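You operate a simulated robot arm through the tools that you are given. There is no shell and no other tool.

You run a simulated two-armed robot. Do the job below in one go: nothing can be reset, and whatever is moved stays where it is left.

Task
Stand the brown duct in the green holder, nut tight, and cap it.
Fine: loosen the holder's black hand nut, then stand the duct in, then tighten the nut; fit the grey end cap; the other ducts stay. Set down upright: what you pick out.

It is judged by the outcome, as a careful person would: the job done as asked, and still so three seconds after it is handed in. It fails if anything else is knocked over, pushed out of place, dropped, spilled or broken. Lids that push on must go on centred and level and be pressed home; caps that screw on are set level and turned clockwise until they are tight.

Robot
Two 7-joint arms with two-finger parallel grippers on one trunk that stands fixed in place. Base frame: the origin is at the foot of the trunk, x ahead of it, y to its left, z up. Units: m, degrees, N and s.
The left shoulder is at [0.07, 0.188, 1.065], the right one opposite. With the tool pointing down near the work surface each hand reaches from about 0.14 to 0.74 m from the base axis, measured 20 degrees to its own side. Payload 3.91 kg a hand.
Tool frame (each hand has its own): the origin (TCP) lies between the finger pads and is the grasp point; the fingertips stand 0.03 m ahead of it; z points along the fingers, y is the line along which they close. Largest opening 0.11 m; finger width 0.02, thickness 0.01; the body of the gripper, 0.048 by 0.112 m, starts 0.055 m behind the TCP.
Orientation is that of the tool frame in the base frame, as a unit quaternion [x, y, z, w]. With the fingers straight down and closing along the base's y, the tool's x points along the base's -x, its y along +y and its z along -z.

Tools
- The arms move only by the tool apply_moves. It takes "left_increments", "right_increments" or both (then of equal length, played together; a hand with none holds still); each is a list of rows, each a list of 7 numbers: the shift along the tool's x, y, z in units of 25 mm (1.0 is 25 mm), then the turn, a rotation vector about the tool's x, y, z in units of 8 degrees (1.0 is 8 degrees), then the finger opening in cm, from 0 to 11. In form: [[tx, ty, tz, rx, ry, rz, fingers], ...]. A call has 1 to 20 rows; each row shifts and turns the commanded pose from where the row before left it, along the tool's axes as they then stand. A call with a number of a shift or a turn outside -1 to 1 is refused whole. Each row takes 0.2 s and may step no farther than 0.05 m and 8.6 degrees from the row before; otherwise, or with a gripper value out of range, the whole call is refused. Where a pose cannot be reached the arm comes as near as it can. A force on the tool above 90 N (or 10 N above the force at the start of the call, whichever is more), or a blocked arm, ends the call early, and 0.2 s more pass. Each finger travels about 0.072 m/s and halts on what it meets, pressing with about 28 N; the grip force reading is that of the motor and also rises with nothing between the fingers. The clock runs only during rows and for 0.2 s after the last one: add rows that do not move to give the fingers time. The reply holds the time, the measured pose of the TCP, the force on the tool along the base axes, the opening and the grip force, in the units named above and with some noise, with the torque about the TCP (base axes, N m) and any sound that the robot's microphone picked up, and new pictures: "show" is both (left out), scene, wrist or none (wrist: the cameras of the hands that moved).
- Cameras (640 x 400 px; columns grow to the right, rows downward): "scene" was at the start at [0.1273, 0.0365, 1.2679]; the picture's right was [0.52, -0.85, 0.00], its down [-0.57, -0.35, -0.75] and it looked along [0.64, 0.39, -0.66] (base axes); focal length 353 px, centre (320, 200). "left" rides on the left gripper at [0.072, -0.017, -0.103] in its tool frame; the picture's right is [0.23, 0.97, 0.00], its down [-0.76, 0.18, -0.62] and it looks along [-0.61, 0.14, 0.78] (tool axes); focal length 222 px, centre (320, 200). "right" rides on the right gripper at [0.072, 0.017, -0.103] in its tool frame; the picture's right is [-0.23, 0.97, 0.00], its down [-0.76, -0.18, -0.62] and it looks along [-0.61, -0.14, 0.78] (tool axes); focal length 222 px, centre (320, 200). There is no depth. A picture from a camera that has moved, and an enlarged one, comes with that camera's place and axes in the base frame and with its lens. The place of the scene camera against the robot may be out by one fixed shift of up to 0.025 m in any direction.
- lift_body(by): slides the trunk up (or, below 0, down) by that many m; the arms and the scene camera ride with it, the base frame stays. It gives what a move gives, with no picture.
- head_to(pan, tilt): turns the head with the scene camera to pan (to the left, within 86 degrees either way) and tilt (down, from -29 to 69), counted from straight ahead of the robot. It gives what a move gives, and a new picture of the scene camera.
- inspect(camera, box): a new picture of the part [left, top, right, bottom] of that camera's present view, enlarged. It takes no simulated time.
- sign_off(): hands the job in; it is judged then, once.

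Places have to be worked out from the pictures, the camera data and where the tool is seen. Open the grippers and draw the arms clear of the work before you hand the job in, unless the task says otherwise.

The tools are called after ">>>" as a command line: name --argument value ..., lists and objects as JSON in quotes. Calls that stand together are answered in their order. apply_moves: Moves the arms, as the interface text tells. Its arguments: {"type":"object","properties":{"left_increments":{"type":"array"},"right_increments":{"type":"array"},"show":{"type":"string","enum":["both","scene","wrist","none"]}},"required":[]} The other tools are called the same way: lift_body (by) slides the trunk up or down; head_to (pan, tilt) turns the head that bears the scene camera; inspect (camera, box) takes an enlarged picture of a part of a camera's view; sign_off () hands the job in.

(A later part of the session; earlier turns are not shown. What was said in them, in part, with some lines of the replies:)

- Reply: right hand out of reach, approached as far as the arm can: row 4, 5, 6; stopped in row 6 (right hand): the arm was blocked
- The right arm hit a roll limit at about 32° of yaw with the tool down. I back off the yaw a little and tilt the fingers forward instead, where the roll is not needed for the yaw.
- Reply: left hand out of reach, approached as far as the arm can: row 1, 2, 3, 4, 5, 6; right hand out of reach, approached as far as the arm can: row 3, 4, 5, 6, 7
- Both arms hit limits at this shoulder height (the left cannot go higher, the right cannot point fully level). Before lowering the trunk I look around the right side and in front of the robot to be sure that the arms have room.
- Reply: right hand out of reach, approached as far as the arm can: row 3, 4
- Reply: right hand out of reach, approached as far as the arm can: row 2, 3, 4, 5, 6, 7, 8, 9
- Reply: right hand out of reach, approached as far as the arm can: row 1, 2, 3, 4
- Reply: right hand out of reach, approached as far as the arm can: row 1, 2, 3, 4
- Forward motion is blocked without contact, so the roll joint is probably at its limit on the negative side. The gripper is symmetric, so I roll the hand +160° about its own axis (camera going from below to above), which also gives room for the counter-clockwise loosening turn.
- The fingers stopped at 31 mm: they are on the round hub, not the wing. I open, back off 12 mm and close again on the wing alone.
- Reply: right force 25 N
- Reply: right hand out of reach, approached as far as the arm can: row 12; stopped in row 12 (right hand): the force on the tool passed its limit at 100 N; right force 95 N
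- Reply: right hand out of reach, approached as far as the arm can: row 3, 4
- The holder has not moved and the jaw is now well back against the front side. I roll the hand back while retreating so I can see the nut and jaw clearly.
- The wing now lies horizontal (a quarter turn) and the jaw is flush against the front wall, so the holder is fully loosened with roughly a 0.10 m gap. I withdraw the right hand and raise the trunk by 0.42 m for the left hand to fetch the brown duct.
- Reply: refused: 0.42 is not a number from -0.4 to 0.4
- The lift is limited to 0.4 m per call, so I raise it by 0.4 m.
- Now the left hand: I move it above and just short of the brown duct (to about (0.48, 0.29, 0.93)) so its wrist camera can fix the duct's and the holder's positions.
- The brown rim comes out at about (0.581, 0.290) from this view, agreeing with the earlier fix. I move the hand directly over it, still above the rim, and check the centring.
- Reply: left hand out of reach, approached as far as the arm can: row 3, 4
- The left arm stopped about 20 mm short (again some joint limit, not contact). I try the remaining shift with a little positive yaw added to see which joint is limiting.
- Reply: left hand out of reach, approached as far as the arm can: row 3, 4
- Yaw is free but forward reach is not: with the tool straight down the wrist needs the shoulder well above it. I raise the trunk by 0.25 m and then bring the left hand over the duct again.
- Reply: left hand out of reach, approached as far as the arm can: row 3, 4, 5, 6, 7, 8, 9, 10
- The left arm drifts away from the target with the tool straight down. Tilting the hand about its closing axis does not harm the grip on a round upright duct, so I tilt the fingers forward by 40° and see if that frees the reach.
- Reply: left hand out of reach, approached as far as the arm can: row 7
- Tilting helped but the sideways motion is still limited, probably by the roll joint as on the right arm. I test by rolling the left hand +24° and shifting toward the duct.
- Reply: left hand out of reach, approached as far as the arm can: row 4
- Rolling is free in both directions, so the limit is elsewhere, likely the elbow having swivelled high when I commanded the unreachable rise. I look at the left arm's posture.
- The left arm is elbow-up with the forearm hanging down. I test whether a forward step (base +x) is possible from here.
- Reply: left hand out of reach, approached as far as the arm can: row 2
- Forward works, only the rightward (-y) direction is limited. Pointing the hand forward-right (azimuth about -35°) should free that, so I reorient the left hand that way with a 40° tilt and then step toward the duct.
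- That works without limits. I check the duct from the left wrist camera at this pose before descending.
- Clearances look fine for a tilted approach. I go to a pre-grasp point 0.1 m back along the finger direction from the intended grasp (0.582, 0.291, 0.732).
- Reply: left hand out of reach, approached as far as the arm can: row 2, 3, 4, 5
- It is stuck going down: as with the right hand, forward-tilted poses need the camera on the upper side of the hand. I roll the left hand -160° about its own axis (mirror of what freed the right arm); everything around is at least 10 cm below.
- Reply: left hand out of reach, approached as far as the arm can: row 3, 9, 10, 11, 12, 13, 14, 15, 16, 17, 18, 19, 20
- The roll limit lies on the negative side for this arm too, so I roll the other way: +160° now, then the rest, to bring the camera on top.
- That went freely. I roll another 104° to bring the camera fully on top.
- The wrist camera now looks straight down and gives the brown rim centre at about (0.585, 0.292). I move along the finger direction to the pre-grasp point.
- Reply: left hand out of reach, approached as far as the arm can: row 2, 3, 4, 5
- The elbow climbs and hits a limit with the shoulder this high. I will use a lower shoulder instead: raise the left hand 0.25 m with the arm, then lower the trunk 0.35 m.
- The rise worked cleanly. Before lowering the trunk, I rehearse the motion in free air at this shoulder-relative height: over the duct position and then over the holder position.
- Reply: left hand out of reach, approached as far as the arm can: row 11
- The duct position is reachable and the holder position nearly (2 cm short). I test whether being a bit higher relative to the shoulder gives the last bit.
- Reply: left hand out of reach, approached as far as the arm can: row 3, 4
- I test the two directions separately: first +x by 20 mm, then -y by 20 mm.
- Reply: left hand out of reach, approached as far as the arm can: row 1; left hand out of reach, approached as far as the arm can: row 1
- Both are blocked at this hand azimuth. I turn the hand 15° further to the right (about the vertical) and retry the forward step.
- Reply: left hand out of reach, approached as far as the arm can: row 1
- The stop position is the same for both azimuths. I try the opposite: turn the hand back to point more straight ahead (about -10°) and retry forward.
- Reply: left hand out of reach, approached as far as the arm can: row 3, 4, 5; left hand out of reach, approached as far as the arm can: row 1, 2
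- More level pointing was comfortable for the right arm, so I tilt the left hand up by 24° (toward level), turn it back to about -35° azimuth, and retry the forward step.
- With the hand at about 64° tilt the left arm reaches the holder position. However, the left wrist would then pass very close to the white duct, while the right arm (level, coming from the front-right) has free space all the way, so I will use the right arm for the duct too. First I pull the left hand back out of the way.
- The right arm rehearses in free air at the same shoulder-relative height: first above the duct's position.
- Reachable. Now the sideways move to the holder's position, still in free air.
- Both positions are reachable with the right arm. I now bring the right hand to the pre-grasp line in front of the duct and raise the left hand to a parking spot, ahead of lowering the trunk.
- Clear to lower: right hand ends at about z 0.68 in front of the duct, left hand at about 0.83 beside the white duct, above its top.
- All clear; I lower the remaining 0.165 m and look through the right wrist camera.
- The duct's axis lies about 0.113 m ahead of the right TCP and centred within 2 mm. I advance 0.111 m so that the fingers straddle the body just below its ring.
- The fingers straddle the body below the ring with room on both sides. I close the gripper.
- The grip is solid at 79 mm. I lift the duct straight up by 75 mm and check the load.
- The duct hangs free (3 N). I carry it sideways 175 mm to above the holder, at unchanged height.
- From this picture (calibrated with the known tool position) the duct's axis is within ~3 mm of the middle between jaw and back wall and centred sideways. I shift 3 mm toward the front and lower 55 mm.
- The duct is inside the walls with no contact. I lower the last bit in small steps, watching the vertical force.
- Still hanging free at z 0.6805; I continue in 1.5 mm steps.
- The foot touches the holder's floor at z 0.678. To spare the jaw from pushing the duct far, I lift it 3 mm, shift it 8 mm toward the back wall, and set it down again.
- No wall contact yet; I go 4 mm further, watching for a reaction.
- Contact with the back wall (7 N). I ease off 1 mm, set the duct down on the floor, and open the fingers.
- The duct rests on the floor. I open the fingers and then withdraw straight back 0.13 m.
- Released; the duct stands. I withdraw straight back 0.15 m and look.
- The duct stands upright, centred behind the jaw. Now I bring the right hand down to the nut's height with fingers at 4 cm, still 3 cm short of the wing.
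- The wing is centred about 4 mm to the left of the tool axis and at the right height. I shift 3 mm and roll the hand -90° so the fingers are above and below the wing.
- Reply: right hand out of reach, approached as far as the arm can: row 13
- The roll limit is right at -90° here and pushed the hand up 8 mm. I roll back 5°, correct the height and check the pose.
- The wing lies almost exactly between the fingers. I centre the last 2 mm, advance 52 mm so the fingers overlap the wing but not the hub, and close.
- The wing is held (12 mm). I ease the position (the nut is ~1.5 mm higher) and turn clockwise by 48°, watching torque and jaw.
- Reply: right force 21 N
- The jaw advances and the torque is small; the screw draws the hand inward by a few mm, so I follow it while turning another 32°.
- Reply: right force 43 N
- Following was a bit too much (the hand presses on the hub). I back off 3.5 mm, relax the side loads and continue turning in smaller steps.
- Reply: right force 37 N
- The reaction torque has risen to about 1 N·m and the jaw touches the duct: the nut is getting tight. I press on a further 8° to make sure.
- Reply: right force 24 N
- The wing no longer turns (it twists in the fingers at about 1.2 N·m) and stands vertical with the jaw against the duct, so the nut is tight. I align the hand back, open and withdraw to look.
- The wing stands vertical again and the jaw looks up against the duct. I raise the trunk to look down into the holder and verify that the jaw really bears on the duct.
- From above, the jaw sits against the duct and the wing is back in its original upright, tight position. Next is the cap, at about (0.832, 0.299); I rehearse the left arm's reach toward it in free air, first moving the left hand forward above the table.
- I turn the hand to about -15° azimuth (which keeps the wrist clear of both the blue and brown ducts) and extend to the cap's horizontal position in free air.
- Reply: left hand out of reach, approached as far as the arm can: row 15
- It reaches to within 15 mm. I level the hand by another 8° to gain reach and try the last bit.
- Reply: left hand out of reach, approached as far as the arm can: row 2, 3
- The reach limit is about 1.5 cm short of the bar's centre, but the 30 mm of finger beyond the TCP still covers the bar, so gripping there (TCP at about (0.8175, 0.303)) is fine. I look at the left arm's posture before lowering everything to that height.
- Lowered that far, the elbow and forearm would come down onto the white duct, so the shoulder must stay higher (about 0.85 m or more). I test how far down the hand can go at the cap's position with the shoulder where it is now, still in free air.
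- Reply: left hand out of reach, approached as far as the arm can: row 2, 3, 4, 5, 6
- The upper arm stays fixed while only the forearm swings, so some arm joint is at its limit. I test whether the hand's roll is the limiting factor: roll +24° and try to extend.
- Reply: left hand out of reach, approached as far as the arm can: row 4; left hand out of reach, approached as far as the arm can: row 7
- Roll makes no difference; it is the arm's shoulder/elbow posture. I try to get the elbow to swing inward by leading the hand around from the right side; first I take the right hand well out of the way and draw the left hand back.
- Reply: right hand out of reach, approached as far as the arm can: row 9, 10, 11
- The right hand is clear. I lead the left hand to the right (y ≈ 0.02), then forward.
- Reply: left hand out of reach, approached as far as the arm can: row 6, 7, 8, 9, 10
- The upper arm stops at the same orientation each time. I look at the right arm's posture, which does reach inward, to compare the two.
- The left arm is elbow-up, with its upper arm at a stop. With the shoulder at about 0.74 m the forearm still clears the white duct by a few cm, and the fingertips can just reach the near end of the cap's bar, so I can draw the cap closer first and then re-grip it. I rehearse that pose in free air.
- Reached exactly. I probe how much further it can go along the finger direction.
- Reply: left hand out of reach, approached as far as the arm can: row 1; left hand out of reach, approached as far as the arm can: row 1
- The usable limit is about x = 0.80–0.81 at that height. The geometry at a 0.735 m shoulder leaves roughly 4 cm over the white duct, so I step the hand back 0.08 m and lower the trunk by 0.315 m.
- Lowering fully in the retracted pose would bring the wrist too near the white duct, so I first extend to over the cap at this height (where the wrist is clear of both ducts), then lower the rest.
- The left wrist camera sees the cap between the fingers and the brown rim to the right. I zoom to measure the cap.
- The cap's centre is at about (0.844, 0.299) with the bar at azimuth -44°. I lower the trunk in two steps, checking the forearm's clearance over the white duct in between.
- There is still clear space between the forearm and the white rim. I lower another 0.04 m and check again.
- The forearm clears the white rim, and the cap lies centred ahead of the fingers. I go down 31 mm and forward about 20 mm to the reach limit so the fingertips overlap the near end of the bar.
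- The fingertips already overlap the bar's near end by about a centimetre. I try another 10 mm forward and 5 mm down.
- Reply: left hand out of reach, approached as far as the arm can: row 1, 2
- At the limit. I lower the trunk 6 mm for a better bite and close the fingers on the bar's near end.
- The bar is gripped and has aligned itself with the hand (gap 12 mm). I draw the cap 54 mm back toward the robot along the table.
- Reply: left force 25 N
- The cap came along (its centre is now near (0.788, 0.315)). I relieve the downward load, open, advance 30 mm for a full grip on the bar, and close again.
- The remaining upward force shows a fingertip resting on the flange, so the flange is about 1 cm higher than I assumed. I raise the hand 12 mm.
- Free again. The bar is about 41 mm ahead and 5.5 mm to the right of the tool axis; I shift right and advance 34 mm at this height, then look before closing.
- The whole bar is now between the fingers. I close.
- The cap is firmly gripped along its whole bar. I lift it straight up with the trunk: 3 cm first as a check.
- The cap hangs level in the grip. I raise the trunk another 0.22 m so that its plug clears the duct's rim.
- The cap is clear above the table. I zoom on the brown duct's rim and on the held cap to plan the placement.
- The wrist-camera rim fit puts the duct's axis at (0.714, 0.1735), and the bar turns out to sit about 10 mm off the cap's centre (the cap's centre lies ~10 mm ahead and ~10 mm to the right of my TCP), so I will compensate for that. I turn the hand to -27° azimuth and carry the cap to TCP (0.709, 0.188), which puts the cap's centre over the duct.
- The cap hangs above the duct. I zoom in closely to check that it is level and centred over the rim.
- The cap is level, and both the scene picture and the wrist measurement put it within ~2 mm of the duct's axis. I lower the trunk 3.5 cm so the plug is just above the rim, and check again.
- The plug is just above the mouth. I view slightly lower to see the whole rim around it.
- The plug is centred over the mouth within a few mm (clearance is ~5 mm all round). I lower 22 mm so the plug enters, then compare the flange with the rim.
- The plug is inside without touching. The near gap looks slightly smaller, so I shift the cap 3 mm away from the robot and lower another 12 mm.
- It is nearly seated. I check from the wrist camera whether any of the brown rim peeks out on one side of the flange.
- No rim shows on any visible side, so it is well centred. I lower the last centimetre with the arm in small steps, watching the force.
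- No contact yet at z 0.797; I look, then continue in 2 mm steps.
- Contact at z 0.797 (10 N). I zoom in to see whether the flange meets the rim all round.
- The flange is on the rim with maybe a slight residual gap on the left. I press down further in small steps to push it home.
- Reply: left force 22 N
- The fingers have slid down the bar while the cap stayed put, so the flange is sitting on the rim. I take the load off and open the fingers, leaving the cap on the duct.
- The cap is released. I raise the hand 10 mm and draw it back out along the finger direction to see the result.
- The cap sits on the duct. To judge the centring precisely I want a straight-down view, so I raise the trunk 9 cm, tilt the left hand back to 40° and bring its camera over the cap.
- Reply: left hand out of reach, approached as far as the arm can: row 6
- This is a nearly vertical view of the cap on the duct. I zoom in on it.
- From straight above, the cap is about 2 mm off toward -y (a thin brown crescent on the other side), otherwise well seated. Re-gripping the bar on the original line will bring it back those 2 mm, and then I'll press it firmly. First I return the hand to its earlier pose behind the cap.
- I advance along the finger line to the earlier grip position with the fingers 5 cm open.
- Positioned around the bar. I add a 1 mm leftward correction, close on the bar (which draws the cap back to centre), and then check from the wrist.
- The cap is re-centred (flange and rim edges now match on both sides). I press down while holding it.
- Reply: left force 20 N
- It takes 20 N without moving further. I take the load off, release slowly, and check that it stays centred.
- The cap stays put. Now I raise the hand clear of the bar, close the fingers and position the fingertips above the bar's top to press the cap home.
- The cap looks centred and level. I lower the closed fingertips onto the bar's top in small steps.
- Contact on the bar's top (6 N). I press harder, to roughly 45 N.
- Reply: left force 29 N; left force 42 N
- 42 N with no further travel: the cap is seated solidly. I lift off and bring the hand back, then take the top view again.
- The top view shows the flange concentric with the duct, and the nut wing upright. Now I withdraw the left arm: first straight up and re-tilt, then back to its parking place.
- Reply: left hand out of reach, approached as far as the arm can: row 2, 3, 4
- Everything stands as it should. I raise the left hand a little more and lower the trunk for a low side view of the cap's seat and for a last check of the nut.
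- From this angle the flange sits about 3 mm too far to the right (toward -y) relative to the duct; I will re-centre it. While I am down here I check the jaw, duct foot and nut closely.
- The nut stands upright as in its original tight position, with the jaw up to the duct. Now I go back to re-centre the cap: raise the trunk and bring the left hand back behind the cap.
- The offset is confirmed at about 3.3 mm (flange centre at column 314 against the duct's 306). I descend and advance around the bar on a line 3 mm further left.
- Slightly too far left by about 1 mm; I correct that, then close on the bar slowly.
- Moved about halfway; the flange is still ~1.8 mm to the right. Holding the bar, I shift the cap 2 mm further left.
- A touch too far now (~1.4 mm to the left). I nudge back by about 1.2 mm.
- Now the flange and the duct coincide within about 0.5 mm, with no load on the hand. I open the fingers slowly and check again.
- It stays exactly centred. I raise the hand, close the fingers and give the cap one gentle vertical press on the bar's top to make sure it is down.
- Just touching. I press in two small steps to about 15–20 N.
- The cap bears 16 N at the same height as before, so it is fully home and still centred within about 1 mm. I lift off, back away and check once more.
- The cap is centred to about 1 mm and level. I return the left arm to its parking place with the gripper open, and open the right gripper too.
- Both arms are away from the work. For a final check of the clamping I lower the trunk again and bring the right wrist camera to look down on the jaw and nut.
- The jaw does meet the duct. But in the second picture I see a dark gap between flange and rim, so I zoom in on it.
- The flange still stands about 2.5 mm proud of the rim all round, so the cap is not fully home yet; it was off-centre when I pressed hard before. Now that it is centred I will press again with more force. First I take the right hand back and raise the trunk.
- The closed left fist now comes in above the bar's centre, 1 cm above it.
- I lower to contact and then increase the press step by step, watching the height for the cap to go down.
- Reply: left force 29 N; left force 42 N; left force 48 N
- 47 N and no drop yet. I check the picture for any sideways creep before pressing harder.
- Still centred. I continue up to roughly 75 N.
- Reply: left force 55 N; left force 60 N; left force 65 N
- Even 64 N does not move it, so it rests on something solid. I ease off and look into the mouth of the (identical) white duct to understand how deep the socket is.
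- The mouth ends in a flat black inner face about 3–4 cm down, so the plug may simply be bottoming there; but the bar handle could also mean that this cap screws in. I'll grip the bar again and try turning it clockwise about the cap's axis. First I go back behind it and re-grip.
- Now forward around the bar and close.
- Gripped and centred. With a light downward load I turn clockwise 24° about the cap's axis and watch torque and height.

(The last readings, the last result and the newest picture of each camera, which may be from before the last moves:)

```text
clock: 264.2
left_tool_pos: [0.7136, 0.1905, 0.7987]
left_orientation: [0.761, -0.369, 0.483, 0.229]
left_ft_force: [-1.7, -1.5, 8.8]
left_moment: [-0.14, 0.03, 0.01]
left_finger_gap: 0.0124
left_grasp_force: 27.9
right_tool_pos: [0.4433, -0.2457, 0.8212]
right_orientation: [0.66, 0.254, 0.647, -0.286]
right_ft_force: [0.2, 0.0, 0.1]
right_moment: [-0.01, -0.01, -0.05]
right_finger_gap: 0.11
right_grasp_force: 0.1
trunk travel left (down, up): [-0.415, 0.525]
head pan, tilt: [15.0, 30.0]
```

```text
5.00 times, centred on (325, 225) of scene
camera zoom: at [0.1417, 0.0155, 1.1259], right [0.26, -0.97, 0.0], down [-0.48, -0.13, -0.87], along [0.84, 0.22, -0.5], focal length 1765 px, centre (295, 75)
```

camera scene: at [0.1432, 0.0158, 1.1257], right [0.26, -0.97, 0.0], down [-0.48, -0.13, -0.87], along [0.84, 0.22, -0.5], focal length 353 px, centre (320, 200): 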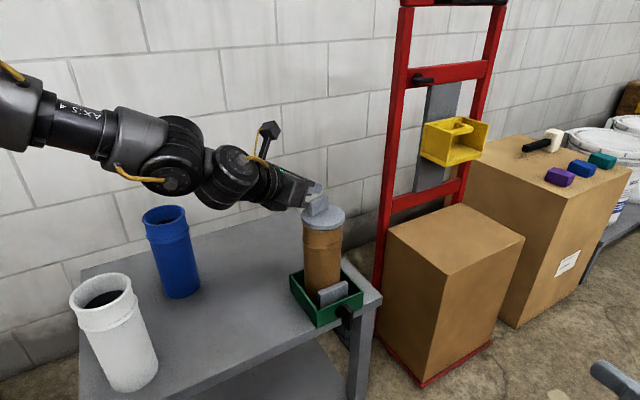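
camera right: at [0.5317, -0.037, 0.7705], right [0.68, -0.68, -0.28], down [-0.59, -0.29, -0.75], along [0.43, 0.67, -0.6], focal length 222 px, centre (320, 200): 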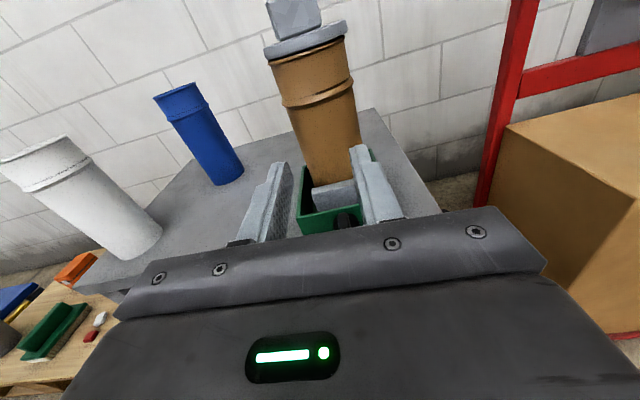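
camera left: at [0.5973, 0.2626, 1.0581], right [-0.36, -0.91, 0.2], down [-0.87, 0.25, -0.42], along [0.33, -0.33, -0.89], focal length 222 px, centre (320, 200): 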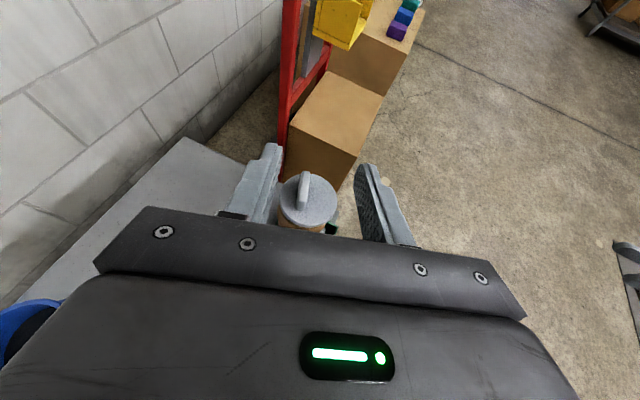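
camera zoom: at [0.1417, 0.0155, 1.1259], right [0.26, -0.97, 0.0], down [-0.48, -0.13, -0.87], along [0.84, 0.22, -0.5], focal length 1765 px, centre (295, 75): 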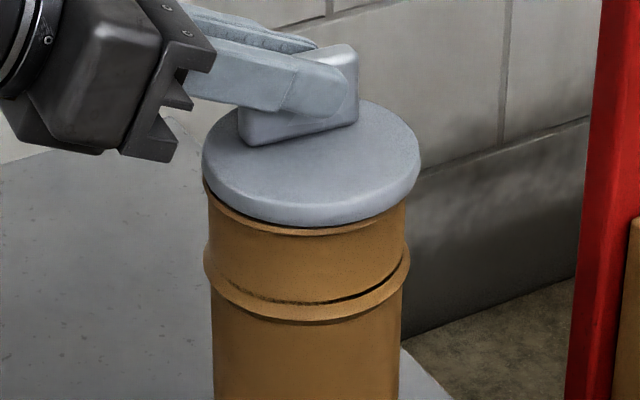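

Turning meets no resistance and the height does not change, so it is a plain push-in cap. I release it and will probe the flange's height at several points with a fingertip to find out whether it is level or held up on one side.

>>> apply_moves --left_increments '[[0.045, 0, -0.021, 0, 0, 0, 0.5], [0, 0, 0, 0, 0, 0, 2], [0, 0, 0, 0, 0, 0, 4], [0, 0, 0, 0, 0, 0, 5], [0.722, 0, -0.345, 0, 0, 0, 5], [0.722, 0, -0.345, 0, 0, 0, 5], [0, 0, 0, 0, 0, 0, 2], [0, 0, 0, 0, 0, 0, 0], [0, 0, 0, 0, 0, 0, 0]]' --show "none"

>>> inspect --camera "left" --box '[200, 80, 440, 260]'

>>> inspect --camera "scene" --box '[290, 185, 360, 265]'

```text
clock: 266.2
left_tool_pos: [0.7158, 0.1893, 0.837]
left_orientation: [0.762, -0.368, 0.482, 0.229]
left_ft_force: [0.2, 0.7, 0.1]
left_moment: [0.01, 0.01, 0.01]
left_finger_gap: 0.0
left_grasp_force: 27.9
right_tool_pos: [0.4451, -0.2448, 0.8207]
right_orientation: [0.661, 0.253, 0.646, -0.286]
right_ft_force: [1.3, 0.1, -0.1]
right_moment: [-0.02, 0.01, 0.01]
right_finger_gap: 0.1101
right_grasp_force: 0.0
trunk travel left (down, up): [-0.415, 0.525]
head pan, tilt: [15.0, 30.0]
```

```text
2.22 times, centred on (320, 170) of left
camera zoom: at [0.6901, 0.2487, 0.9473], right [-0.7, -0.68, 0.2], down [-0.69, 0.59, -0.42], along [0.17, -0.43, -0.89], focal length 494 px, centre (320, 267)
```

zoom: 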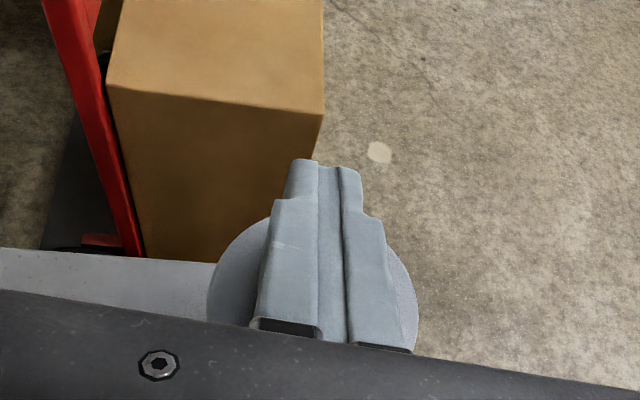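

```text
5.00 times, centred on (325, 225) of scene
camera zoom: at [0.1432, 0.0159, 1.1256], right [0.26, -0.97, 0.0], down [-0.48, -0.13, -0.87], along [0.84, 0.22, -0.5], focal length 1765 px, centre (295, 75)
```

zoom: 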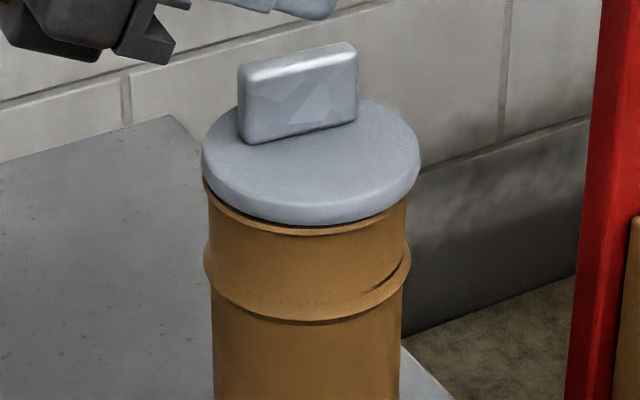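

I move the closed fingertips over the side of the flange nearest the robot and lower them to a light touch.

>>> apply_moves --left_increments '[[-0.095, 0.79, -0.21, 0, 0, 0, 0], [-0.095, 0.79, -0.21, 0, 0, 0, 0], [-0.72, 0, 0.346, 0, 0, 0, 0], [-0.72, 0, 0.346, 0, 0, 0, 0]]' --show "none"

>>> apply_moves --left_increments '[[-0.09, 0, 0.043, 0, 0, 0, 0]]' --show "none"

>>> apply_moves --left_increments '[[-0.07, 0, 0.034, 0, 0, 0, 0]]' --show "none"

>>> apply_moves --left_increments '[[-0.07, 0, 0.034, 0, 0, 0, 0]]' --show "none"

```text
clock: 267.2
left_tool_pos: [0.6787, 0.1748, 0.7968]
left_orientation: [0.761, -0.368, 0.482, 0.23]
left_ft_force: [-0.5, -0.5, 0.3]
left_moment: [0.01, -0.01, -0.02]
left_finger_gap: 0.0
left_grasp_force: 27.5
right_tool_pos: [0.4453, -0.2445, 0.8211]
right_orientation: [0.661, 0.254, 0.646, -0.286]
right_ft_force: [1.2, -0.1, 0.3]
right_moment: [-0.02, -0.01, 0.0]
right_finger_gap: 0.11
right_grasp_force: 0.0
trunk travel left (down, up): [-0.415, 0.525]
head pan, tilt: [15.0, 30.0]
```

```text
clock: 267.6
left_tool_pos: [0.6781, 0.175, 0.7944]
left_orientation: [0.761, -0.368, 0.482, 0.23]
left_ft_force: [0.4, -0.4, -0.3]
left_moment: [-0.02, 0.0, -0.02]
left_finger_gap: 0.0
left_grasp_force: 28.3
right_tool_pos: [0.4445, -0.2446, 0.821]
right_orientation: [0.661, 0.253, 0.646, -0.287]
right_ft_force: [-0.6, 0.0, 0.7]
right_moment: [0.01, 0.05, 0.01]
right_finger_gap: 0.11
right_grasp_force: 0.1
trunk travel left (down, up): [-0.415, 0.525]
head pan, tilt: [15.0, 30.0]
```

```text
clock: 268.0
left_tool_pos: [0.6757, 0.1746, 0.7934]
left_orientation: [0.762, -0.368, 0.482, 0.229]
left_ft_force: [-0.8, 0.2, -0.9]
left_moment: [0.01, -0.02, 0.01]
left_finger_gap: 0.0
left_grasp_force: 28.0
right_tool_pos: [0.4442, -0.2458, 0.8208]
right_orientation: [0.661, 0.253, 0.646, -0.286]
right_ft_force: [0.2, 0.5, -0.5]
right_moment: [0.0, 0.01, 0.02]
right_finger_gap: 0.1099
right_grasp_force: 0.0
trunk travel left (down, up): [-0.415, 0.525]
head pan, tilt: [15.0, 30.0]
```

```text
clock: 268.4
left_tool_pos: [0.6777, 0.1748, 0.7898]
left_orientation: [0.761, -0.368, 0.482, 0.23]
left_ft_force: [-0.3, -0.8, -0.2]
left_moment: [0.01, 0.0, -0.02]
left_finger_gap: 0.0
left_grasp_force: 28.2
right_tool_pos: [0.4449, -0.2454, 0.8212]
right_orientation: [0.661, 0.252, 0.647, -0.285]
right_ft_force: [-0.3, 0.5, 0.1]
right_moment: [-0.03, -0.01, -0.02]
right_finger_gap: 0.1101
right_grasp_force: 0.1
trunk travel left (down, up): [-0.415, 0.525]
head pan, tilt: [15.0, 30.0]
```

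No contact yet at 0.790; I continue in small steps.

>>> apply_moves --left_increments '[[-0.05, 0, 0.024, 0, 0, 0, 0]]' --show "none"

>>> apply_moves --left_increments '[[-0.05, 0, 0.024, 0, 0, 0, 0]]' --show "none"

>>> apply_moves --left_increments '[[-0.05, 0, 0.024, 0, 0, 0, 0]]' --show "none"

>>> inspect --camera "scene" --box '[290, 185, 360, 265]'

```text
clock: 268.8
left_tool_pos: [0.6773, 0.1727, 0.7907]
left_orientation: [0.762, -0.368, 0.482, 0.229]
left_ft_force: [0.1, 0.3, -0.4]
left_moment: [0.01, -0.02, 0.01]
left_finger_gap: 0.0
left_grasp_force: 28.1
right_tool_pos: [0.445, -0.2457, 0.8215]
right_orientation: [0.661, 0.253, 0.646, -0.286]
right_ft_force: [-0.3, 0.0, 0.4]
right_moment: [0.0, -0.02, 0.02]
right_finger_gap: 0.1099
right_grasp_force: 0.0
trunk travel left (down, up): [-0.415, 0.525]
head pan, tilt: [15.0, 30.0]
```

```text
clock: 269.2
left_tool_pos: [0.677, 0.1738, 0.7895]
left_orientation: [0.762, -0.367, 0.482, 0.229]
left_ft_force: [-0.2, 0.1, -0.2]
left_moment: [0.03, 0.05, 0.0]
left_finger_gap: 0.0001
left_grasp_force: 28.0
right_tool_pos: [0.4448, -0.2443, 0.8206]
right_orientation: [0.661, 0.253, 0.646, -0.286]
right_ft_force: [0.5, 0.0, 0.2]
right_moment: [0.03, -0.02, -0.01]
right_finger_gap: 0.1101
right_grasp_force: 0.0
trunk travel left (down, up): [-0.415, 0.525]
head pan, tilt: [15.0, 30.0]
```

```text
clock: 269.6
left_tool_pos: [0.6782, 0.1738, 0.7883]
left_orientation: [0.761, -0.369, 0.482, 0.23]
left_ft_force: [-0.6, 0.3, 1.3]
left_moment: [-0.01, -0.03, -0.02]
left_finger_gap: 0.0001
left_grasp_force: 28.2
right_tool_pos: [0.4438, -0.2447, 0.8215]
right_orientation: [0.661, 0.252, 0.647, -0.285]
right_ft_force: [-0.1, -0.3, 0.4]
right_moment: [-0.01, 0.03, 0.0]
right_finger_gap: 0.1099
right_grasp_force: 0.1
trunk travel left (down, up): [-0.415, 0.525]
head pan, tilt: [15.0, 30.0]
```

```text
5.00 times, centred on (325, 225) of scene
camera zoom: at [0.1429, 0.0158, 1.1257], right [0.26, -0.97, 0.0], down [-0.48, -0.13, -0.87], along [0.84, 0.22, -0.5], focal length 1765 px, centre (295, 75)
```

zoom: 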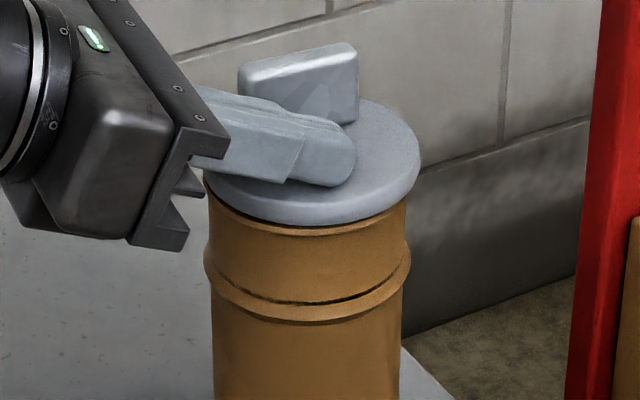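

Touching at 0.788. I press on this near side to see whether the flange goes down here.

>>> apply_moves --left_increments '[[-0.07, 0, 0.034, 0, 0, 0, 0]]' --show "none"

>>> apply_moves --left_increments '[[-0.07, 0, 0.034, 0, 0, 0, 0]]' --show "none"

>>> apply_moves --left_increments '[[-0.1, 0, 0.048, 0, 0, 0, 0]]' --show "none"

>>> inspect --camera "scene" --box '[290, 185, 360, 265]'

```text
clock: 270.0
left_tool_pos: [0.6782, 0.1736, 0.788]
left_orientation: [0.76, -0.369, 0.483, 0.23]
left_ft_force: [-0.6, 1.0, 8.4]
left_moment: [-0.11, -0.11, 0.01]
left_finger_gap: 0.0001
left_grasp_force: 28.5
right_tool_pos: [0.4426, -0.2459, 0.8218]
right_orientation: [0.66, 0.253, 0.647, -0.286]
right_ft_force: [-0.5, 0.9, 0.3]
right_moment: [-0.05, 0.04, 0.01]
right_finger_gap: 0.1101
right_grasp_force: 0.1
trunk travel left (down, up): [-0.415, 0.525]
head pan, tilt: [15.0, 30.0]
```

```text
clock: 270.4
left_tool_pos: [0.6767, 0.1745, 0.7876]
left_orientation: [0.759, -0.369, 0.486, 0.23]
left_ft_force: [0.0, 0.9, 16.5]
left_moment: [-0.25, -0.24, 0.03]
left_finger_gap: 0.0001
left_grasp_force: 28.0
right_tool_pos: [0.4425, -0.245, 0.8222]
right_orientation: [0.66, 0.253, 0.647, -0.285]
right_ft_force: [1.3, -0.5, -0.3]
right_moment: [-0.01, 0.0, 0.01]
right_finger_gap: 0.1099
right_grasp_force: 0.1
trunk travel left (down, up): [-0.415, 0.525]
head pan, tilt: [15.0, 30.0]
```

```text
clock: 270.8
left_tool_pos: [0.6761, 0.1733, 0.7874]
left_orientation: [0.758, -0.369, 0.486, 0.229]
left_ft_force: [-0.3, -0.1, 29.3]
left_moment: [-0.54, -0.47, 0.02]
left_finger_gap: 0.0
left_grasp_force: 28.7
right_tool_pos: [0.4424, -0.2448, 0.8226]
right_orientation: [0.66, 0.253, 0.648, -0.285]
right_ft_force: [-0.4, 0.5, -0.5]
right_moment: [0.02, -0.01, -0.02]
right_finger_gap: 0.1099
right_grasp_force: 0.1
trunk travel left (down, up): [-0.415, 0.525]
head pan, tilt: [15.0, 30.0]
```

```text
5.00 times, centred on (325, 225) of scene
camera zoom: at [0.1396, 0.0151, 1.1265], right [0.26, -0.97, 0.0], down [-0.48, -0.13, -0.87], along [0.84, 0.22, -0.5], focal length 1765 px, centre (295, 75)
```

zoom: 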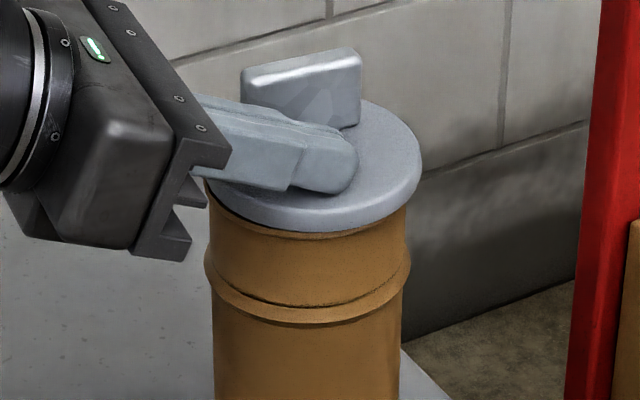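

The near side is rigid too (29 N, no movement), so the cap is not tilted. One more possibility is that the plug sits on a narrower inner edge and needs exact centring to drop the last 2–3 mm. I re-grip the bar from above and will search with a light downward load.

>>> apply_moves --left_increments '[[0.5, 0, -0.24, 0, 0, 0, 0], [0.7, 0, -0.335, 0, 0, 0, 0], [0.6, 0, -0.287, 0, 0, 0, 0], [0.1, -0.79, 0.22, 0, 0, 0, 2], [0.1, -0.79, 0.22, 0, 0, 0, 4], [0, 0, 0, 0, 0, 0, 5]]' --show "none"

>>> inspect --camera "left" --box '[200, 80, 440, 260]'

```text
clock: 272.2
left_tool_pos: [0.7153, 0.1886, 0.8318]
left_orientation: [0.762, -0.367, 0.482, 0.229]
left_ft_force: [0.3, -0.6, 0.1]
left_moment: [-0.04, 0.02, 0.01]
left_finger_gap: 0.0499
left_grasp_force: 0.1
right_tool_pos: [0.4443, -0.245, 0.8215]
right_orientation: [0.661, 0.252, 0.647, -0.285]
right_ft_force: [0.4, -0.1, -0.5]
right_moment: [0.0, -0.03, 0.03]
right_finger_gap: 0.1099
right_grasp_force: 0.1
trunk travel left (down, up): [-0.415, 0.525]
head pan, tilt: [15.0, 30.0]
```

```text
2.22 times, centred on (320, 170) of left
camera zoom: at [0.6907, 0.248, 0.9406], right [-0.7, -0.68, 0.2], down [-0.69, 0.59, -0.42], along [0.17, -0.43, -0.89], focal length 494 px, centre (320, 267)
```

zoom: 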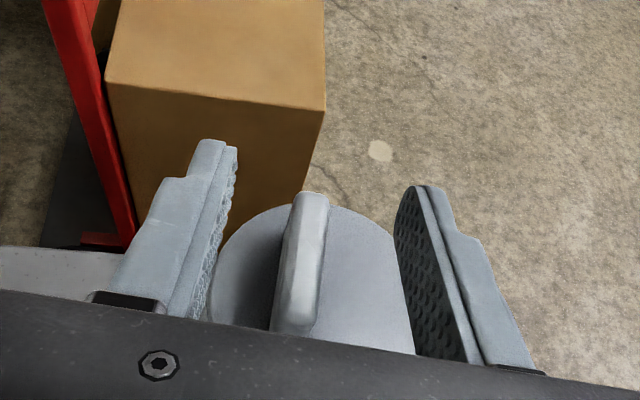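

The bar is between the open fingers. I lower 33 mm and close on it.

>>> apply_moves --left_increments '[[-0.596, 0.004, 0.285, 0, 0, 0, 5], [-0.596, 0.004, 0.285, 0, 0, 0, 5], [0, 0, 0, 0, 0, 0, 3.5], [0, 0, 0, 0, 0, 0, 2.5], [0, 0, 0, 0, 0, 0, 1.5], [0, 0, 0, 0, 0, 0, 0.8], [0, 0, 0, 0, 0, 0, 0.4]]' --show "none"

>>> inspect --camera "scene" --box '[290, 185, 360, 265]'

```text
clock: 273.8
left_tool_pos: [0.7151, 0.1877, 0.7989]
left_orientation: [0.762, -0.368, 0.482, 0.229]
left_ft_force: [-0.8, 0.4, -0.4]
left_moment: [-0.02, 0.01, -0.01]
left_finger_gap: 0.0126
left_grasp_force: 27.2
right_tool_pos: [0.4447, -0.2459, 0.8205]
right_orientation: [0.661, 0.252, 0.646, -0.285]
right_ft_force: [-0.3, -0.2, 0.2]
right_moment: [0.04, -0.02, -0.02]
right_finger_gap: 0.11
right_grasp_force: 0.0
trunk travel left (down, up): [-0.415, 0.525]
head pan, tilt: [15.0, 30.0]
```

```text
5.00 times, centred on (325, 225) of scene
camera zoom: at [0.1432, 0.0159, 1.1256], right [0.26, -0.97, 0.0], down [-0.48, -0.13, -0.87], along [0.84, 0.22, -0.5], focal length 1765 px, centre (295, 75)
```

zoom: 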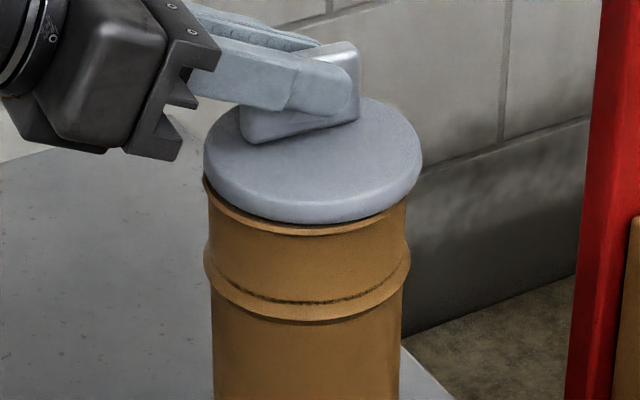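

I put a light load on (about 10 N) and move the held cap left by 2 mm, then away, then toward the robot, watching for a drop.

>>> apply_moves --left_increments '[[-0.07, 0, 0.034, 0, 0, 0, 0.4]]' --show "none"

>>> apply_moves --left_increments '[[-0.032, -0.0323, -0.0664, 0, 0, 0, 0.4], [0, 0, 0, 0, 0, 0, 0.4]]' --show "none"

>>> apply_moves --left_increments '[[0.0135, -0.0737, 0.0293, 0, 0, 0, 0.4], [0, 0, 0, 0, 0, 0, 0.4]]' --show "none"

>>> apply_moves --left_increments '[[-0.0135, 0.0737, -0.0293, 0, 0, 0, 0.4], [-0.0135, 0.0737, -0.0293, 0, 0, 0, 0.4], [0, 0, 0, 0, 0, 0, 0.4]]' --show "none"

```text
clock: 274.2
left_tool_pos: [0.7151, 0.1888, 0.7976]
left_orientation: [0.76, -0.368, 0.484, 0.23]
left_ft_force: [0.5, 2.0, 7.5]
left_moment: [0.03, 0.13, -0.05]
left_finger_gap: 0.0124
left_grasp_force: 28.2
right_tool_pos: [0.4433, -0.244, 0.8213]
right_orientation: [0.66, 0.254, 0.646, -0.287]
right_ft_force: [-0.6, -0.2, 0.1]
right_moment: [-0.01, -0.02, 0.0]
right_finger_gap: 0.1102
right_grasp_force: 0.0
trunk travel left (down, up): [-0.415, 0.525]
head pan, tilt: [15.0, 30.0]
```

```text
clock: 274.8
left_tool_pos: [0.7137, 0.1902, 0.7979]
left_orientation: [0.76, -0.369, 0.483, 0.231]
left_ft_force: [2.9, -1.7, 10.9]
left_moment: [-0.53, -0.32, 0.08]
left_finger_gap: 0.0123
left_grasp_force: 27.6
right_tool_pos: [0.4434, -0.2471, 0.8216]
right_orientation: [0.66, 0.253, 0.647, -0.286]
right_ft_force: [-0.4, -0.2, -0.3]
right_moment: [0.02, -0.03, -0.03]
right_finger_gap: 0.1097
right_grasp_force: 0.0
trunk travel left (down, up): [-0.415, 0.525]
head pan, tilt: [15.0, 30.0]
```

```text
clock: 275.4
left_tool_pos: [0.716, 0.191, 0.7988]
left_orientation: [0.76, -0.368, 0.483, 0.23]
left_ft_force: [0.2, -3.6, 12.5]
left_moment: [-0.5, -0.15, 0.0]
left_finger_gap: 0.0124
left_grasp_force: 28.1
right_tool_pos: [0.4435, -0.2468, 0.821]
right_orientation: [0.66, 0.254, 0.646, -0.287]
right_ft_force: [0.3, 0.1, 0.5]
right_moment: [0.01, 0.03, -0.03]
right_finger_gap: 0.1099
right_grasp_force: 0.1
trunk travel left (down, up): [-0.415, 0.525]
head pan, tilt: [15.0, 30.0]
```

```text
clock: 276.2
left_tool_pos: [0.713, 0.1901, 0.7981]
left_orientation: [0.76, -0.368, 0.484, 0.229]
left_ft_force: [3.7, -0.5, 16.5]
left_moment: [-0.34, -0.32, 0.09]
left_finger_gap: 0.0126
left_grasp_force: 28.2
right_tool_pos: [0.4434, -0.245, 0.8224]
right_orientation: [0.66, 0.254, 0.647, -0.285]
right_ft_force: [0.1, 0.3, -0.3]
right_moment: [0.03, -0.01, -0.03]
right_finger_gap: 0.1102
right_grasp_force: 0.0
trunk travel left (down, up): [-0.415, 0.525]
head pan, tilt: [15.0, 30.0]
```

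No drop anywhere, so this rest height is simply where the cap seats; it is rigid and level there. I check the centring once more before releasing.

>>> apply_moves --left_increments '[[0.07, 0, -0.034, 0, 0, 0, 0.4], [0.0135, -0.0737, 0.0293, 0, 0, 0, 0.4], [0, 0, 0, 0, 0, 0, 0.4]]' --show "none"

>>> inspect --camera "scene" --box '[290, 185, 360, 265]'

```text
clock: 277.0
left_tool_pos: [0.7131, 0.1912, 0.7973]
left_orientation: [0.762, -0.368, 0.481, 0.229]
left_ft_force: [-2.0, -0.8, 7.8]
left_moment: [-0.07, 0.14, -0.03]
left_finger_gap: 0.0123
left_grasp_force: 28.2
right_tool_pos: [0.4437, -0.2465, 0.8219]
right_orientation: [0.661, 0.253, 0.647, -0.286]
right_ft_force: [0.1, -0.7, 0.0]
right_moment: [-0.03, -0.04, 0.0]
right_finger_gap: 0.1102
right_grasp_force: 0.0
trunk travel left (down, up): [-0.415, 0.525]
head pan, tilt: [15.0, 30.0]
```

```text
5.00 times, centred on (325, 225) of scene
camera zoom: at [0.142, 0.0155, 1.1257], right [0.26, -0.97, 0.0], down [-0.48, -0.13, -0.87], along [0.84, 0.22, -0.5], focal length 1765 px, centre (295, 75)
```

zoom: 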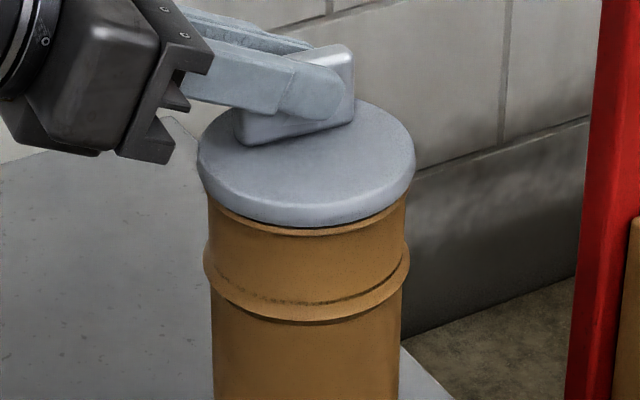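

Laterally it is now exactly centred; it is about 1 mm toward me in depth. I take the remaining load off, move it 1 mm away, and release slowly.

>>> apply_moves --left_increments '[[0.04, 0, -0.019, 0, 0, 0, 0.4], [0.008, -0.045, 0.018, 0, 0, 0, 0.4], [0, 0, 0, 0, 0, 0, 0.4]]' --show "none"

>>> apply_moves --left_increments '[[0, 0, 0, 0, 0, 0, 1.4], [0, 0, 0, 0, 0, 0, 1.8], [0, 0, 0, 0, 0, 0, 2.5], [0, 0, 0, 0, 0, 0, 3.5], [0, 0, 0, 0, 0, 0, 4.5], [0, 0, 0, 0, 0, 0, 5]]' --show "none"

>>> inspect --camera "scene" --box '[290, 185, 360, 265]'

```text
clock: 277.8
left_tool_pos: [0.7165, 0.1921, 0.797]
left_orientation: [0.762, -0.367, 0.482, 0.228]
left_ft_force: [-0.2, 0.1, 0.6]
left_moment: [0.03, 0.02, 0.02]
left_finger_gap: 0.0123
left_grasp_force: 28.0
right_tool_pos: [0.4444, -0.2452, 0.8214]
right_orientation: [0.661, 0.252, 0.646, -0.286]
right_ft_force: [-0.6, -0.8, 0.5]
right_moment: [0.01, 0.03, -0.01]
right_finger_gap: 0.1098
right_grasp_force: 0.1
trunk travel left (down, up): [-0.415, 0.525]
head pan, tilt: [15.0, 30.0]
```

```text
clock: 279.2
left_tool_pos: [0.7163, 0.1908, 0.7981]
left_orientation: [0.762, -0.368, 0.482, 0.229]
left_ft_force: [0.2, 0.6, -0.3]
left_moment: [-0.02, 0.01, -0.01]
left_finger_gap: 0.05
left_grasp_force: 0.0
right_tool_pos: [0.4441, -0.2459, 0.8212]
right_orientation: [0.66, 0.254, 0.646, -0.287]
right_ft_force: [0.2, -0.6, -0.7]
right_moment: [0.0, 0.0, 0.02]
right_finger_gap: 0.1099
right_grasp_force: 0.1
trunk travel left (down, up): [-0.415, 0.525]
head pan, tilt: [15.0, 30.0]
```

```text
5.00 times, centred on (325, 225) of scene
camera zoom: at [0.1431, 0.0158, 1.1256], right [0.26, -0.97, 0.0], down [-0.48, -0.13, -0.87], along [0.84, 0.22, -0.5], focal length 1765 px, centre (295, 75)
```

zoom: 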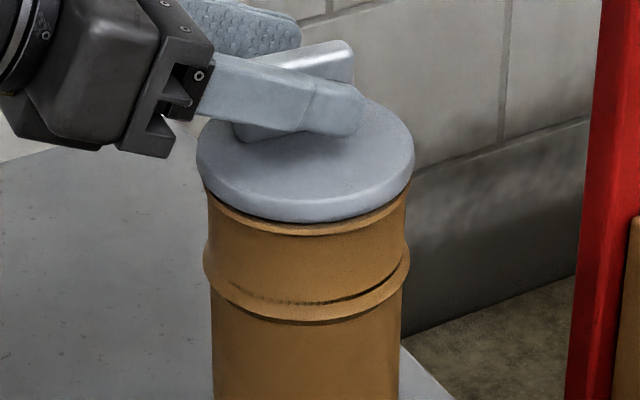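

Centred within 1 mm in both directions. As a last step I press it once more, now in its centred position, with the closed fist on the bar.

>>> apply_moves --left_increments '[[0.722, 0, -0.345, 0, 0, 0, 5], [0.722, 0, -0.345, 0, 0, 0, 5], [-0.21, 0, -0.44, 0, 0, 0, 2], [0, 0, 0, 0, 0, 0, 0], [0, 0, 0, 0, 0, 0, 0], [-0.3, 0, 0.144, 0, 0, 0, 0], [-0.2, 0, 0.096, 0, 0, 0, 0]]' --show "none"

>>> apply_moves --left_increments '[[-0.12, 0, 0.057, 0, 0, 0, 0], [-0.12, 0, 0.057, 0, 0, 0, 0]]' --show "none"

>>> apply_moves --left_increments '[[-0.1, 0, 0.048, 0, 0, 0, 0]]' --show "none"

>>> apply_moves --left_increments '[[-0.1, 0, 0.048, 0, 0, 0, 0]]' --show "none"

```text
clock: 280.8
left_tool_pos: [0.7086, 0.2013, 0.8252]
left_orientation: [0.761, -0.368, 0.483, 0.23]
left_ft_force: [0.7, -0.1, -1.6]
left_moment: [-0.04, 0.03, 0.04]
left_finger_gap: 0.0001
left_grasp_force: 27.8
right_tool_pos: [0.4449, -0.2458, 0.8208]
right_orientation: [0.661, 0.254, 0.646, -0.287]
right_ft_force: [-1.4, -0.7, -0.1]
right_moment: [-0.02, 0.03, 0.0]
right_finger_gap: 0.1101
right_grasp_force: 0.0
trunk travel left (down, up): [-0.415, 0.525]
head pan, tilt: [15.0, 30.0]
```

```text
clock: 281.4
left_tool_pos: [0.7086, 0.2023, 0.8218]
left_orientation: [0.76, -0.368, 0.484, 0.229]
left_ft_force: [-0.8, 0.7, 5.8]
left_moment: [-0.11, -0.11, 0.02]
left_finger_gap: 0.0
left_grasp_force: 27.5
right_tool_pos: [0.4432, -0.2456, 0.8218]
right_orientation: [0.661, 0.253, 0.646, -0.286]
right_ft_force: [0.4, -0.1, -0.1]
right_moment: [-0.03, 0.01, 0.0]
right_finger_gap: 0.1099
right_grasp_force: 0.1
trunk travel left (down, up): [-0.415, 0.525]
head pan, tilt: [15.0, 30.0]
```

```text
clock: 281.8
left_tool_pos: [0.71, 0.2006, 0.821]
left_orientation: [0.759, -0.367, 0.486, 0.229]
left_ft_force: [3.3, 1.9, 17.1]
left_moment: [-0.26, -0.26, 0.1]
left_finger_gap: 0.0
left_grasp_force: 27.7
right_tool_pos: [0.4432, -0.2453, 0.8221]
right_orientation: [0.66, 0.254, 0.647, -0.285]
right_ft_force: [0.3, -0.6, 0.5]
right_moment: [0.01, 0.0, -0.01]
right_finger_gap: 0.1102
right_grasp_force: 0.0
trunk travel left (down, up): [-0.415, 0.525]
head pan, tilt: [15.0, 30.0]
```

```text
clock: 282.2
left_tool_pos: [0.7065, 0.2009, 0.82]
left_orientation: [0.758, -0.369, 0.487, 0.228]
left_ft_force: [5.8, 2.7, 30.9]
left_moment: [-0.5, -0.54, 0.21]
left_finger_gap: 0.0
left_grasp_force: 28.3
right_tool_pos: [0.4425, -0.2454, 0.8234]
right_orientation: [0.659, 0.254, 0.647, -0.287]
right_ft_force: [0.5, 0.7, -0.4]
right_moment: [0.03, 0.01, 0.04]
right_finger_gap: 0.1099
right_grasp_force: 0.1
trunk travel left (down, up): [-0.415, 0.525]
head pan, tilt: [15.0, 30.0]
```

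31 N; I add a small sideways compensation and go on to about 55 N.

>>> apply_moves --left_increments '[[-0.09, -0.04, 0.076, 0, 0, 0, 0]]' --show "none"

>>> apply_moves --left_increments '[[-0.11, -0.02, 0.065, 0, 0, 0, 0], [0, 0, 0, 0, 0, 0, 0]]' --show "none"

>>> inspect --camera "scene" --box '[290, 185, 360, 265]'

```text
clock: 282.6
left_tool_pos: [0.7087, 0.1994, 0.82]
left_orientation: [0.757, -0.368, 0.489, 0.229]
left_ft_force: [4.4, 5.2, 39.9]
left_moment: [-0.6, -0.64, 0.25]
left_finger_gap: 0.0
left_grasp_force: 28.1
right_tool_pos: [0.4421, -0.2465, 0.8223]
right_orientation: [0.659, 0.253, 0.648, -0.286]
right_ft_force: [0.6, -0.5, 0.2]
right_moment: [0.01, 0.01, 0.0]
right_finger_gap: 0.11
right_grasp_force: 0.1
trunk travel left (down, up): [-0.415, 0.525]
head pan, tilt: [15.0, 30.0]
```

```text
clock: 283.2
left_tool_pos: [0.7075, 0.1995, 0.8201]
left_orientation: [0.754, -0.371, 0.491, 0.23]
left_ft_force: [2.8, 6.5, 48.0]
left_moment: [-0.71, -0.75, 0.12]
left_finger_gap: 0.0
left_grasp_force: 28.2
right_tool_pos: [0.4394, -0.2461, 0.823]
right_orientation: [0.658, 0.254, 0.648, -0.287]
right_ft_force: [0.8, 0.6, 0.0]
right_moment: [-0.01, -0.02, 0.01]
right_finger_gap: 0.11
right_grasp_force: 0.0
trunk travel left (down, up): [-0.415, 0.525]
head pan, tilt: [15.0, 30.0]
```

```text
5.00 times, centred on (325, 225) of scene
camera zoom: at [0.137, 0.0152, 1.1266], right [0.26, -0.97, 0.0], down [-0.48, -0.13, -0.87], along [0.84, 0.22, -0.49], focal length 1765 px, centre (295, 75)
```

zoom: 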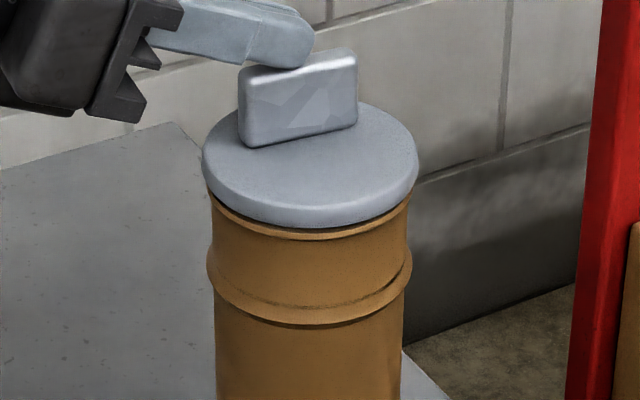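

Pressed to 48 N at the same height and centred to within half a millimetre. I lift straight off and withdraw the left hand.

>>> apply_moves --left_increments '[[0.5, 0, -0.24, 0, 0, 0, 0], [0.7, 0, -0.335, 0, 0, 0, 0], [0.7, 0, -0.335, 0, 0, 0, 0], [0.2, 0, -0.9, 0, 0, 0, 3], [0, 0, -1, 0, 0, 0, 6], [0, 0, -1, 0, 0, 0, 9], [0, 0, -1, 0, 0, 0, 11], [0, 0, 0, 0.9031, -0.0058, -0.432, 11], [0, 0, 0, 0.9031, -0.0058, -0.432, 11], [0, 0, 0, 0.9031, -0.0058, -0.432, 11]]' --show "scene"

>>> inspect --camera "scene" --box '[290, 185, 360, 265]'

```text
clock: 285.4
left_tool_pos: [0.6557, 0.2671, 0.9054]
left_orientation: [0.821, -0.201, 0.519, 0.124]
left_ft_force: [0.0, 0.2, 0.5]
left_moment: [0.01, -0.01, 0.03]
left_finger_gap: 0.11
left_grasp_force: 0.1
right_tool_pos: [0.4446, -0.2454, 0.8219]
right_orientation: [0.66, 0.254, 0.646, -0.286]
right_ft_force: [-0.4, -0.2, 0.3]
right_moment: [0.01, 0.01, 0.0]
right_finger_gap: 0.1096
right_grasp_force: 0.2
trunk travel left (down, up): [-0.415, 0.525]
head pan, tilt: [15.0, 30.0]
camera scene: at [0.143, 0.0149, 1.1256], right [0.26, -0.97, 0.0], down [-0.48, -0.13, -0.87], along [0.84, 0.22, -0.5], focal length 353 px, centre (320, 200)
```

scene: 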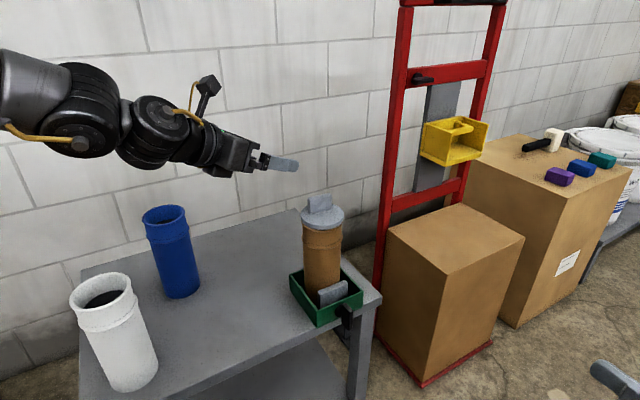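

```text
5.00 times, centred on (325, 225) of scene
camera zoom: at [0.143, 0.0149, 1.1256], right [0.26, -0.97, 0.0], down [-0.48, -0.13, -0.87], along [0.84, 0.22, -0.5], focal length 1765 px, centre (295, 75)
```

zoom: 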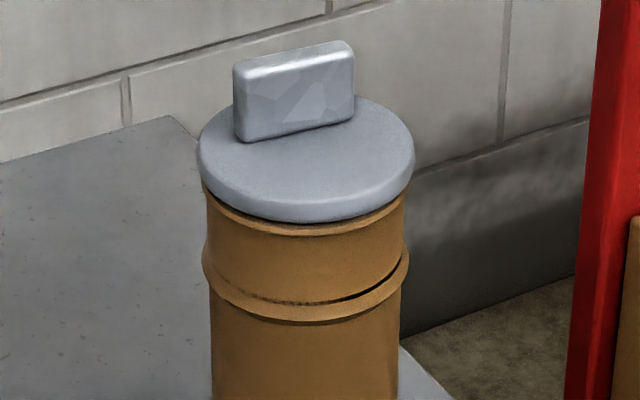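

The cap sits exactly centred and level. I withdraw the left arm fully to its parking place.

>>> apply_moves --left_increments '[[0.015, -0.116, -0.977, 0, 0, 0, 11], [0.015, -0.116, -0.977, 0, 0, 0, 11], [0.015, -0.116, -0.977, 0, 0, 0, 11], [0.015, -0.116, -0.977, 0, 0, 0, 11], [0.015, -0.116, -0.977, 0, 0, 0, 11], [0.015, -0.116, -0.977, 0, 0, 0, 11], [0.015, -0.116, -0.977, 0, 0, 0, 11], [0.015, -0.116, -0.977, 0, 0, 0, 11], [0.015, -0.116, -0.977, 0, 0, 0, 11], [0.015, -0.116, -0.977, 0, 0, 0, 11], [0.015, -0.116, -0.977, 0, 0, 0, 11], [0.015, -0.116, -0.977, 0, 0, 0, 11], [0.015, -0.116, -0.977, 0, 0, 0, 11], [0.015, -0.116, -0.977, 0, 0, 0, 11], [0.015, -0.116, -0.977, 0, 0, 0, 11], [0.015, -0.116, -0.977, 0, 0, 0, 11]]' --show "scene"

```text
clock: 288.8
left_tool_pos: [0.367, 0.4702, 1.0813]
left_orientation: [0.821, -0.202, 0.519, 0.126]
left_ft_force: [0.4, 0.2, 0.2]
left_moment: [0.01, -0.01, -0.02]
left_finger_gap: 0.1096
left_grasp_force: 0.1
right_tool_pos: [0.4441, -0.2452, 0.8212]
right_orientation: [0.66, 0.254, 0.646, -0.286]
right_ft_force: [-0.1, -0.5, -0.1]
right_moment: [-0.01, -0.01, 0.01]
right_finger_gap: 0.11
right_grasp_force: 0.1
trunk travel left (down, up): [-0.415, 0.525]
head pan, tilt: [15.0, 30.0]
camera scene: at [0.1425, 0.016, 1.1257], right [0.26, -0.97, 0.0], down [-0.48, -0.13, -0.87], along [0.84, 0.22, -0.5], focal length 353 px, centre (320, 200)
```

scene: 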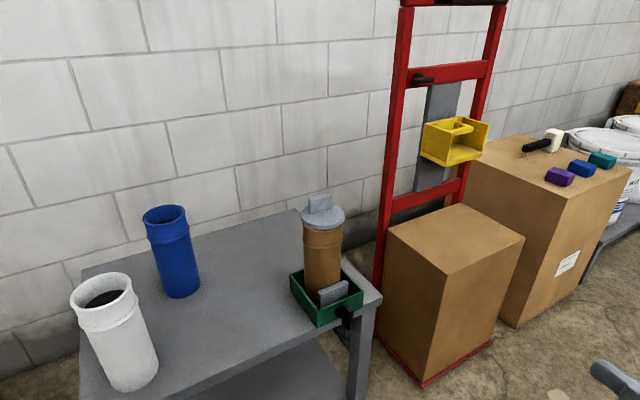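

Both grippers are open and clear. A last close look at the holder, nut and all objects before handing in.

>>> inspect --camera "scene" --box '[270, 185, 400, 345]'

>>> inspect --camera "scene" --box '[285, 260, 375, 335]'

```text
2.50 times, centred on (335, 265) of scene
camera zoom: at [0.1425, 0.016, 1.1257], right [0.26, -0.97, 0.0], down [-0.48, -0.13, -0.87], along [0.84, 0.22, -0.5], focal length 883 px, centre (282, 38)
```

zoom: 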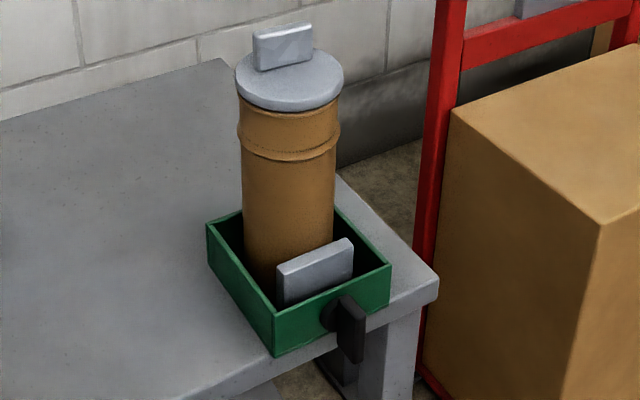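

```text
5.33 times, centred on (330, 298) of scene
camera zoom: at [0.1425, 0.016, 1.1257], right [0.26, -0.97, 0.0], down [-0.48, -0.13, -0.87], along [0.84, 0.22, -0.5], focal length 1883 px, centre (267, -320)
```

zoom: 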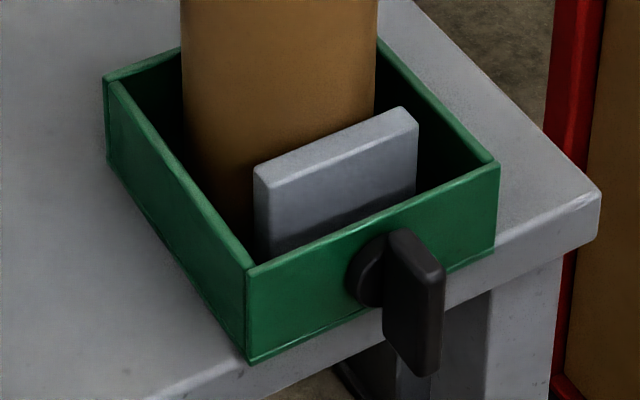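

The duct stands upright in the holder with the nut tightened and the cap centred and level on top. The white and blue ducts are where they were, and both grippers are open and clear. I hand the job in.

>>> sign_off

```text
The job is handed in.
```

The brown duct is standing upright in the green holder, the nut is tightened against it, and the grey end cap is on top. One thing may not be perfect: a gap of about 2.5 mm shows between the cap's flange and the duct's rim.

- **Nut:** I loosened it by a quarter turn. After standing the duct in, I tightened it back to its original upright position. It stopped there and would not turn further under about 1.2 N·m. In the camera views the jaw meets the duct, but I did not pull on the duct to test the grip.
- **Cap:** It sits level, and in the pictures it is centred on the duct to within about 1 mm. Pressing down with up to 64 N and shifting it slightly sideways did not lower it further. Turning it clockwise met no resistance, so it does not screw in. I took that height as fully seated, but could not confirm it.
- **Moving the cap:** It was just beyond the left arm's reach, so I slid it about 5 cm along the table before lifting it.
- **Excess force:** While loosening the nut, the right arm reached a joint limit and pushed on it with about 95 N before I released it. The holder did not appear to move.
- **Everything else:** The white and blue ducts stayed where they were and nothing was knocked over. Both grippers are open and clear of the work.
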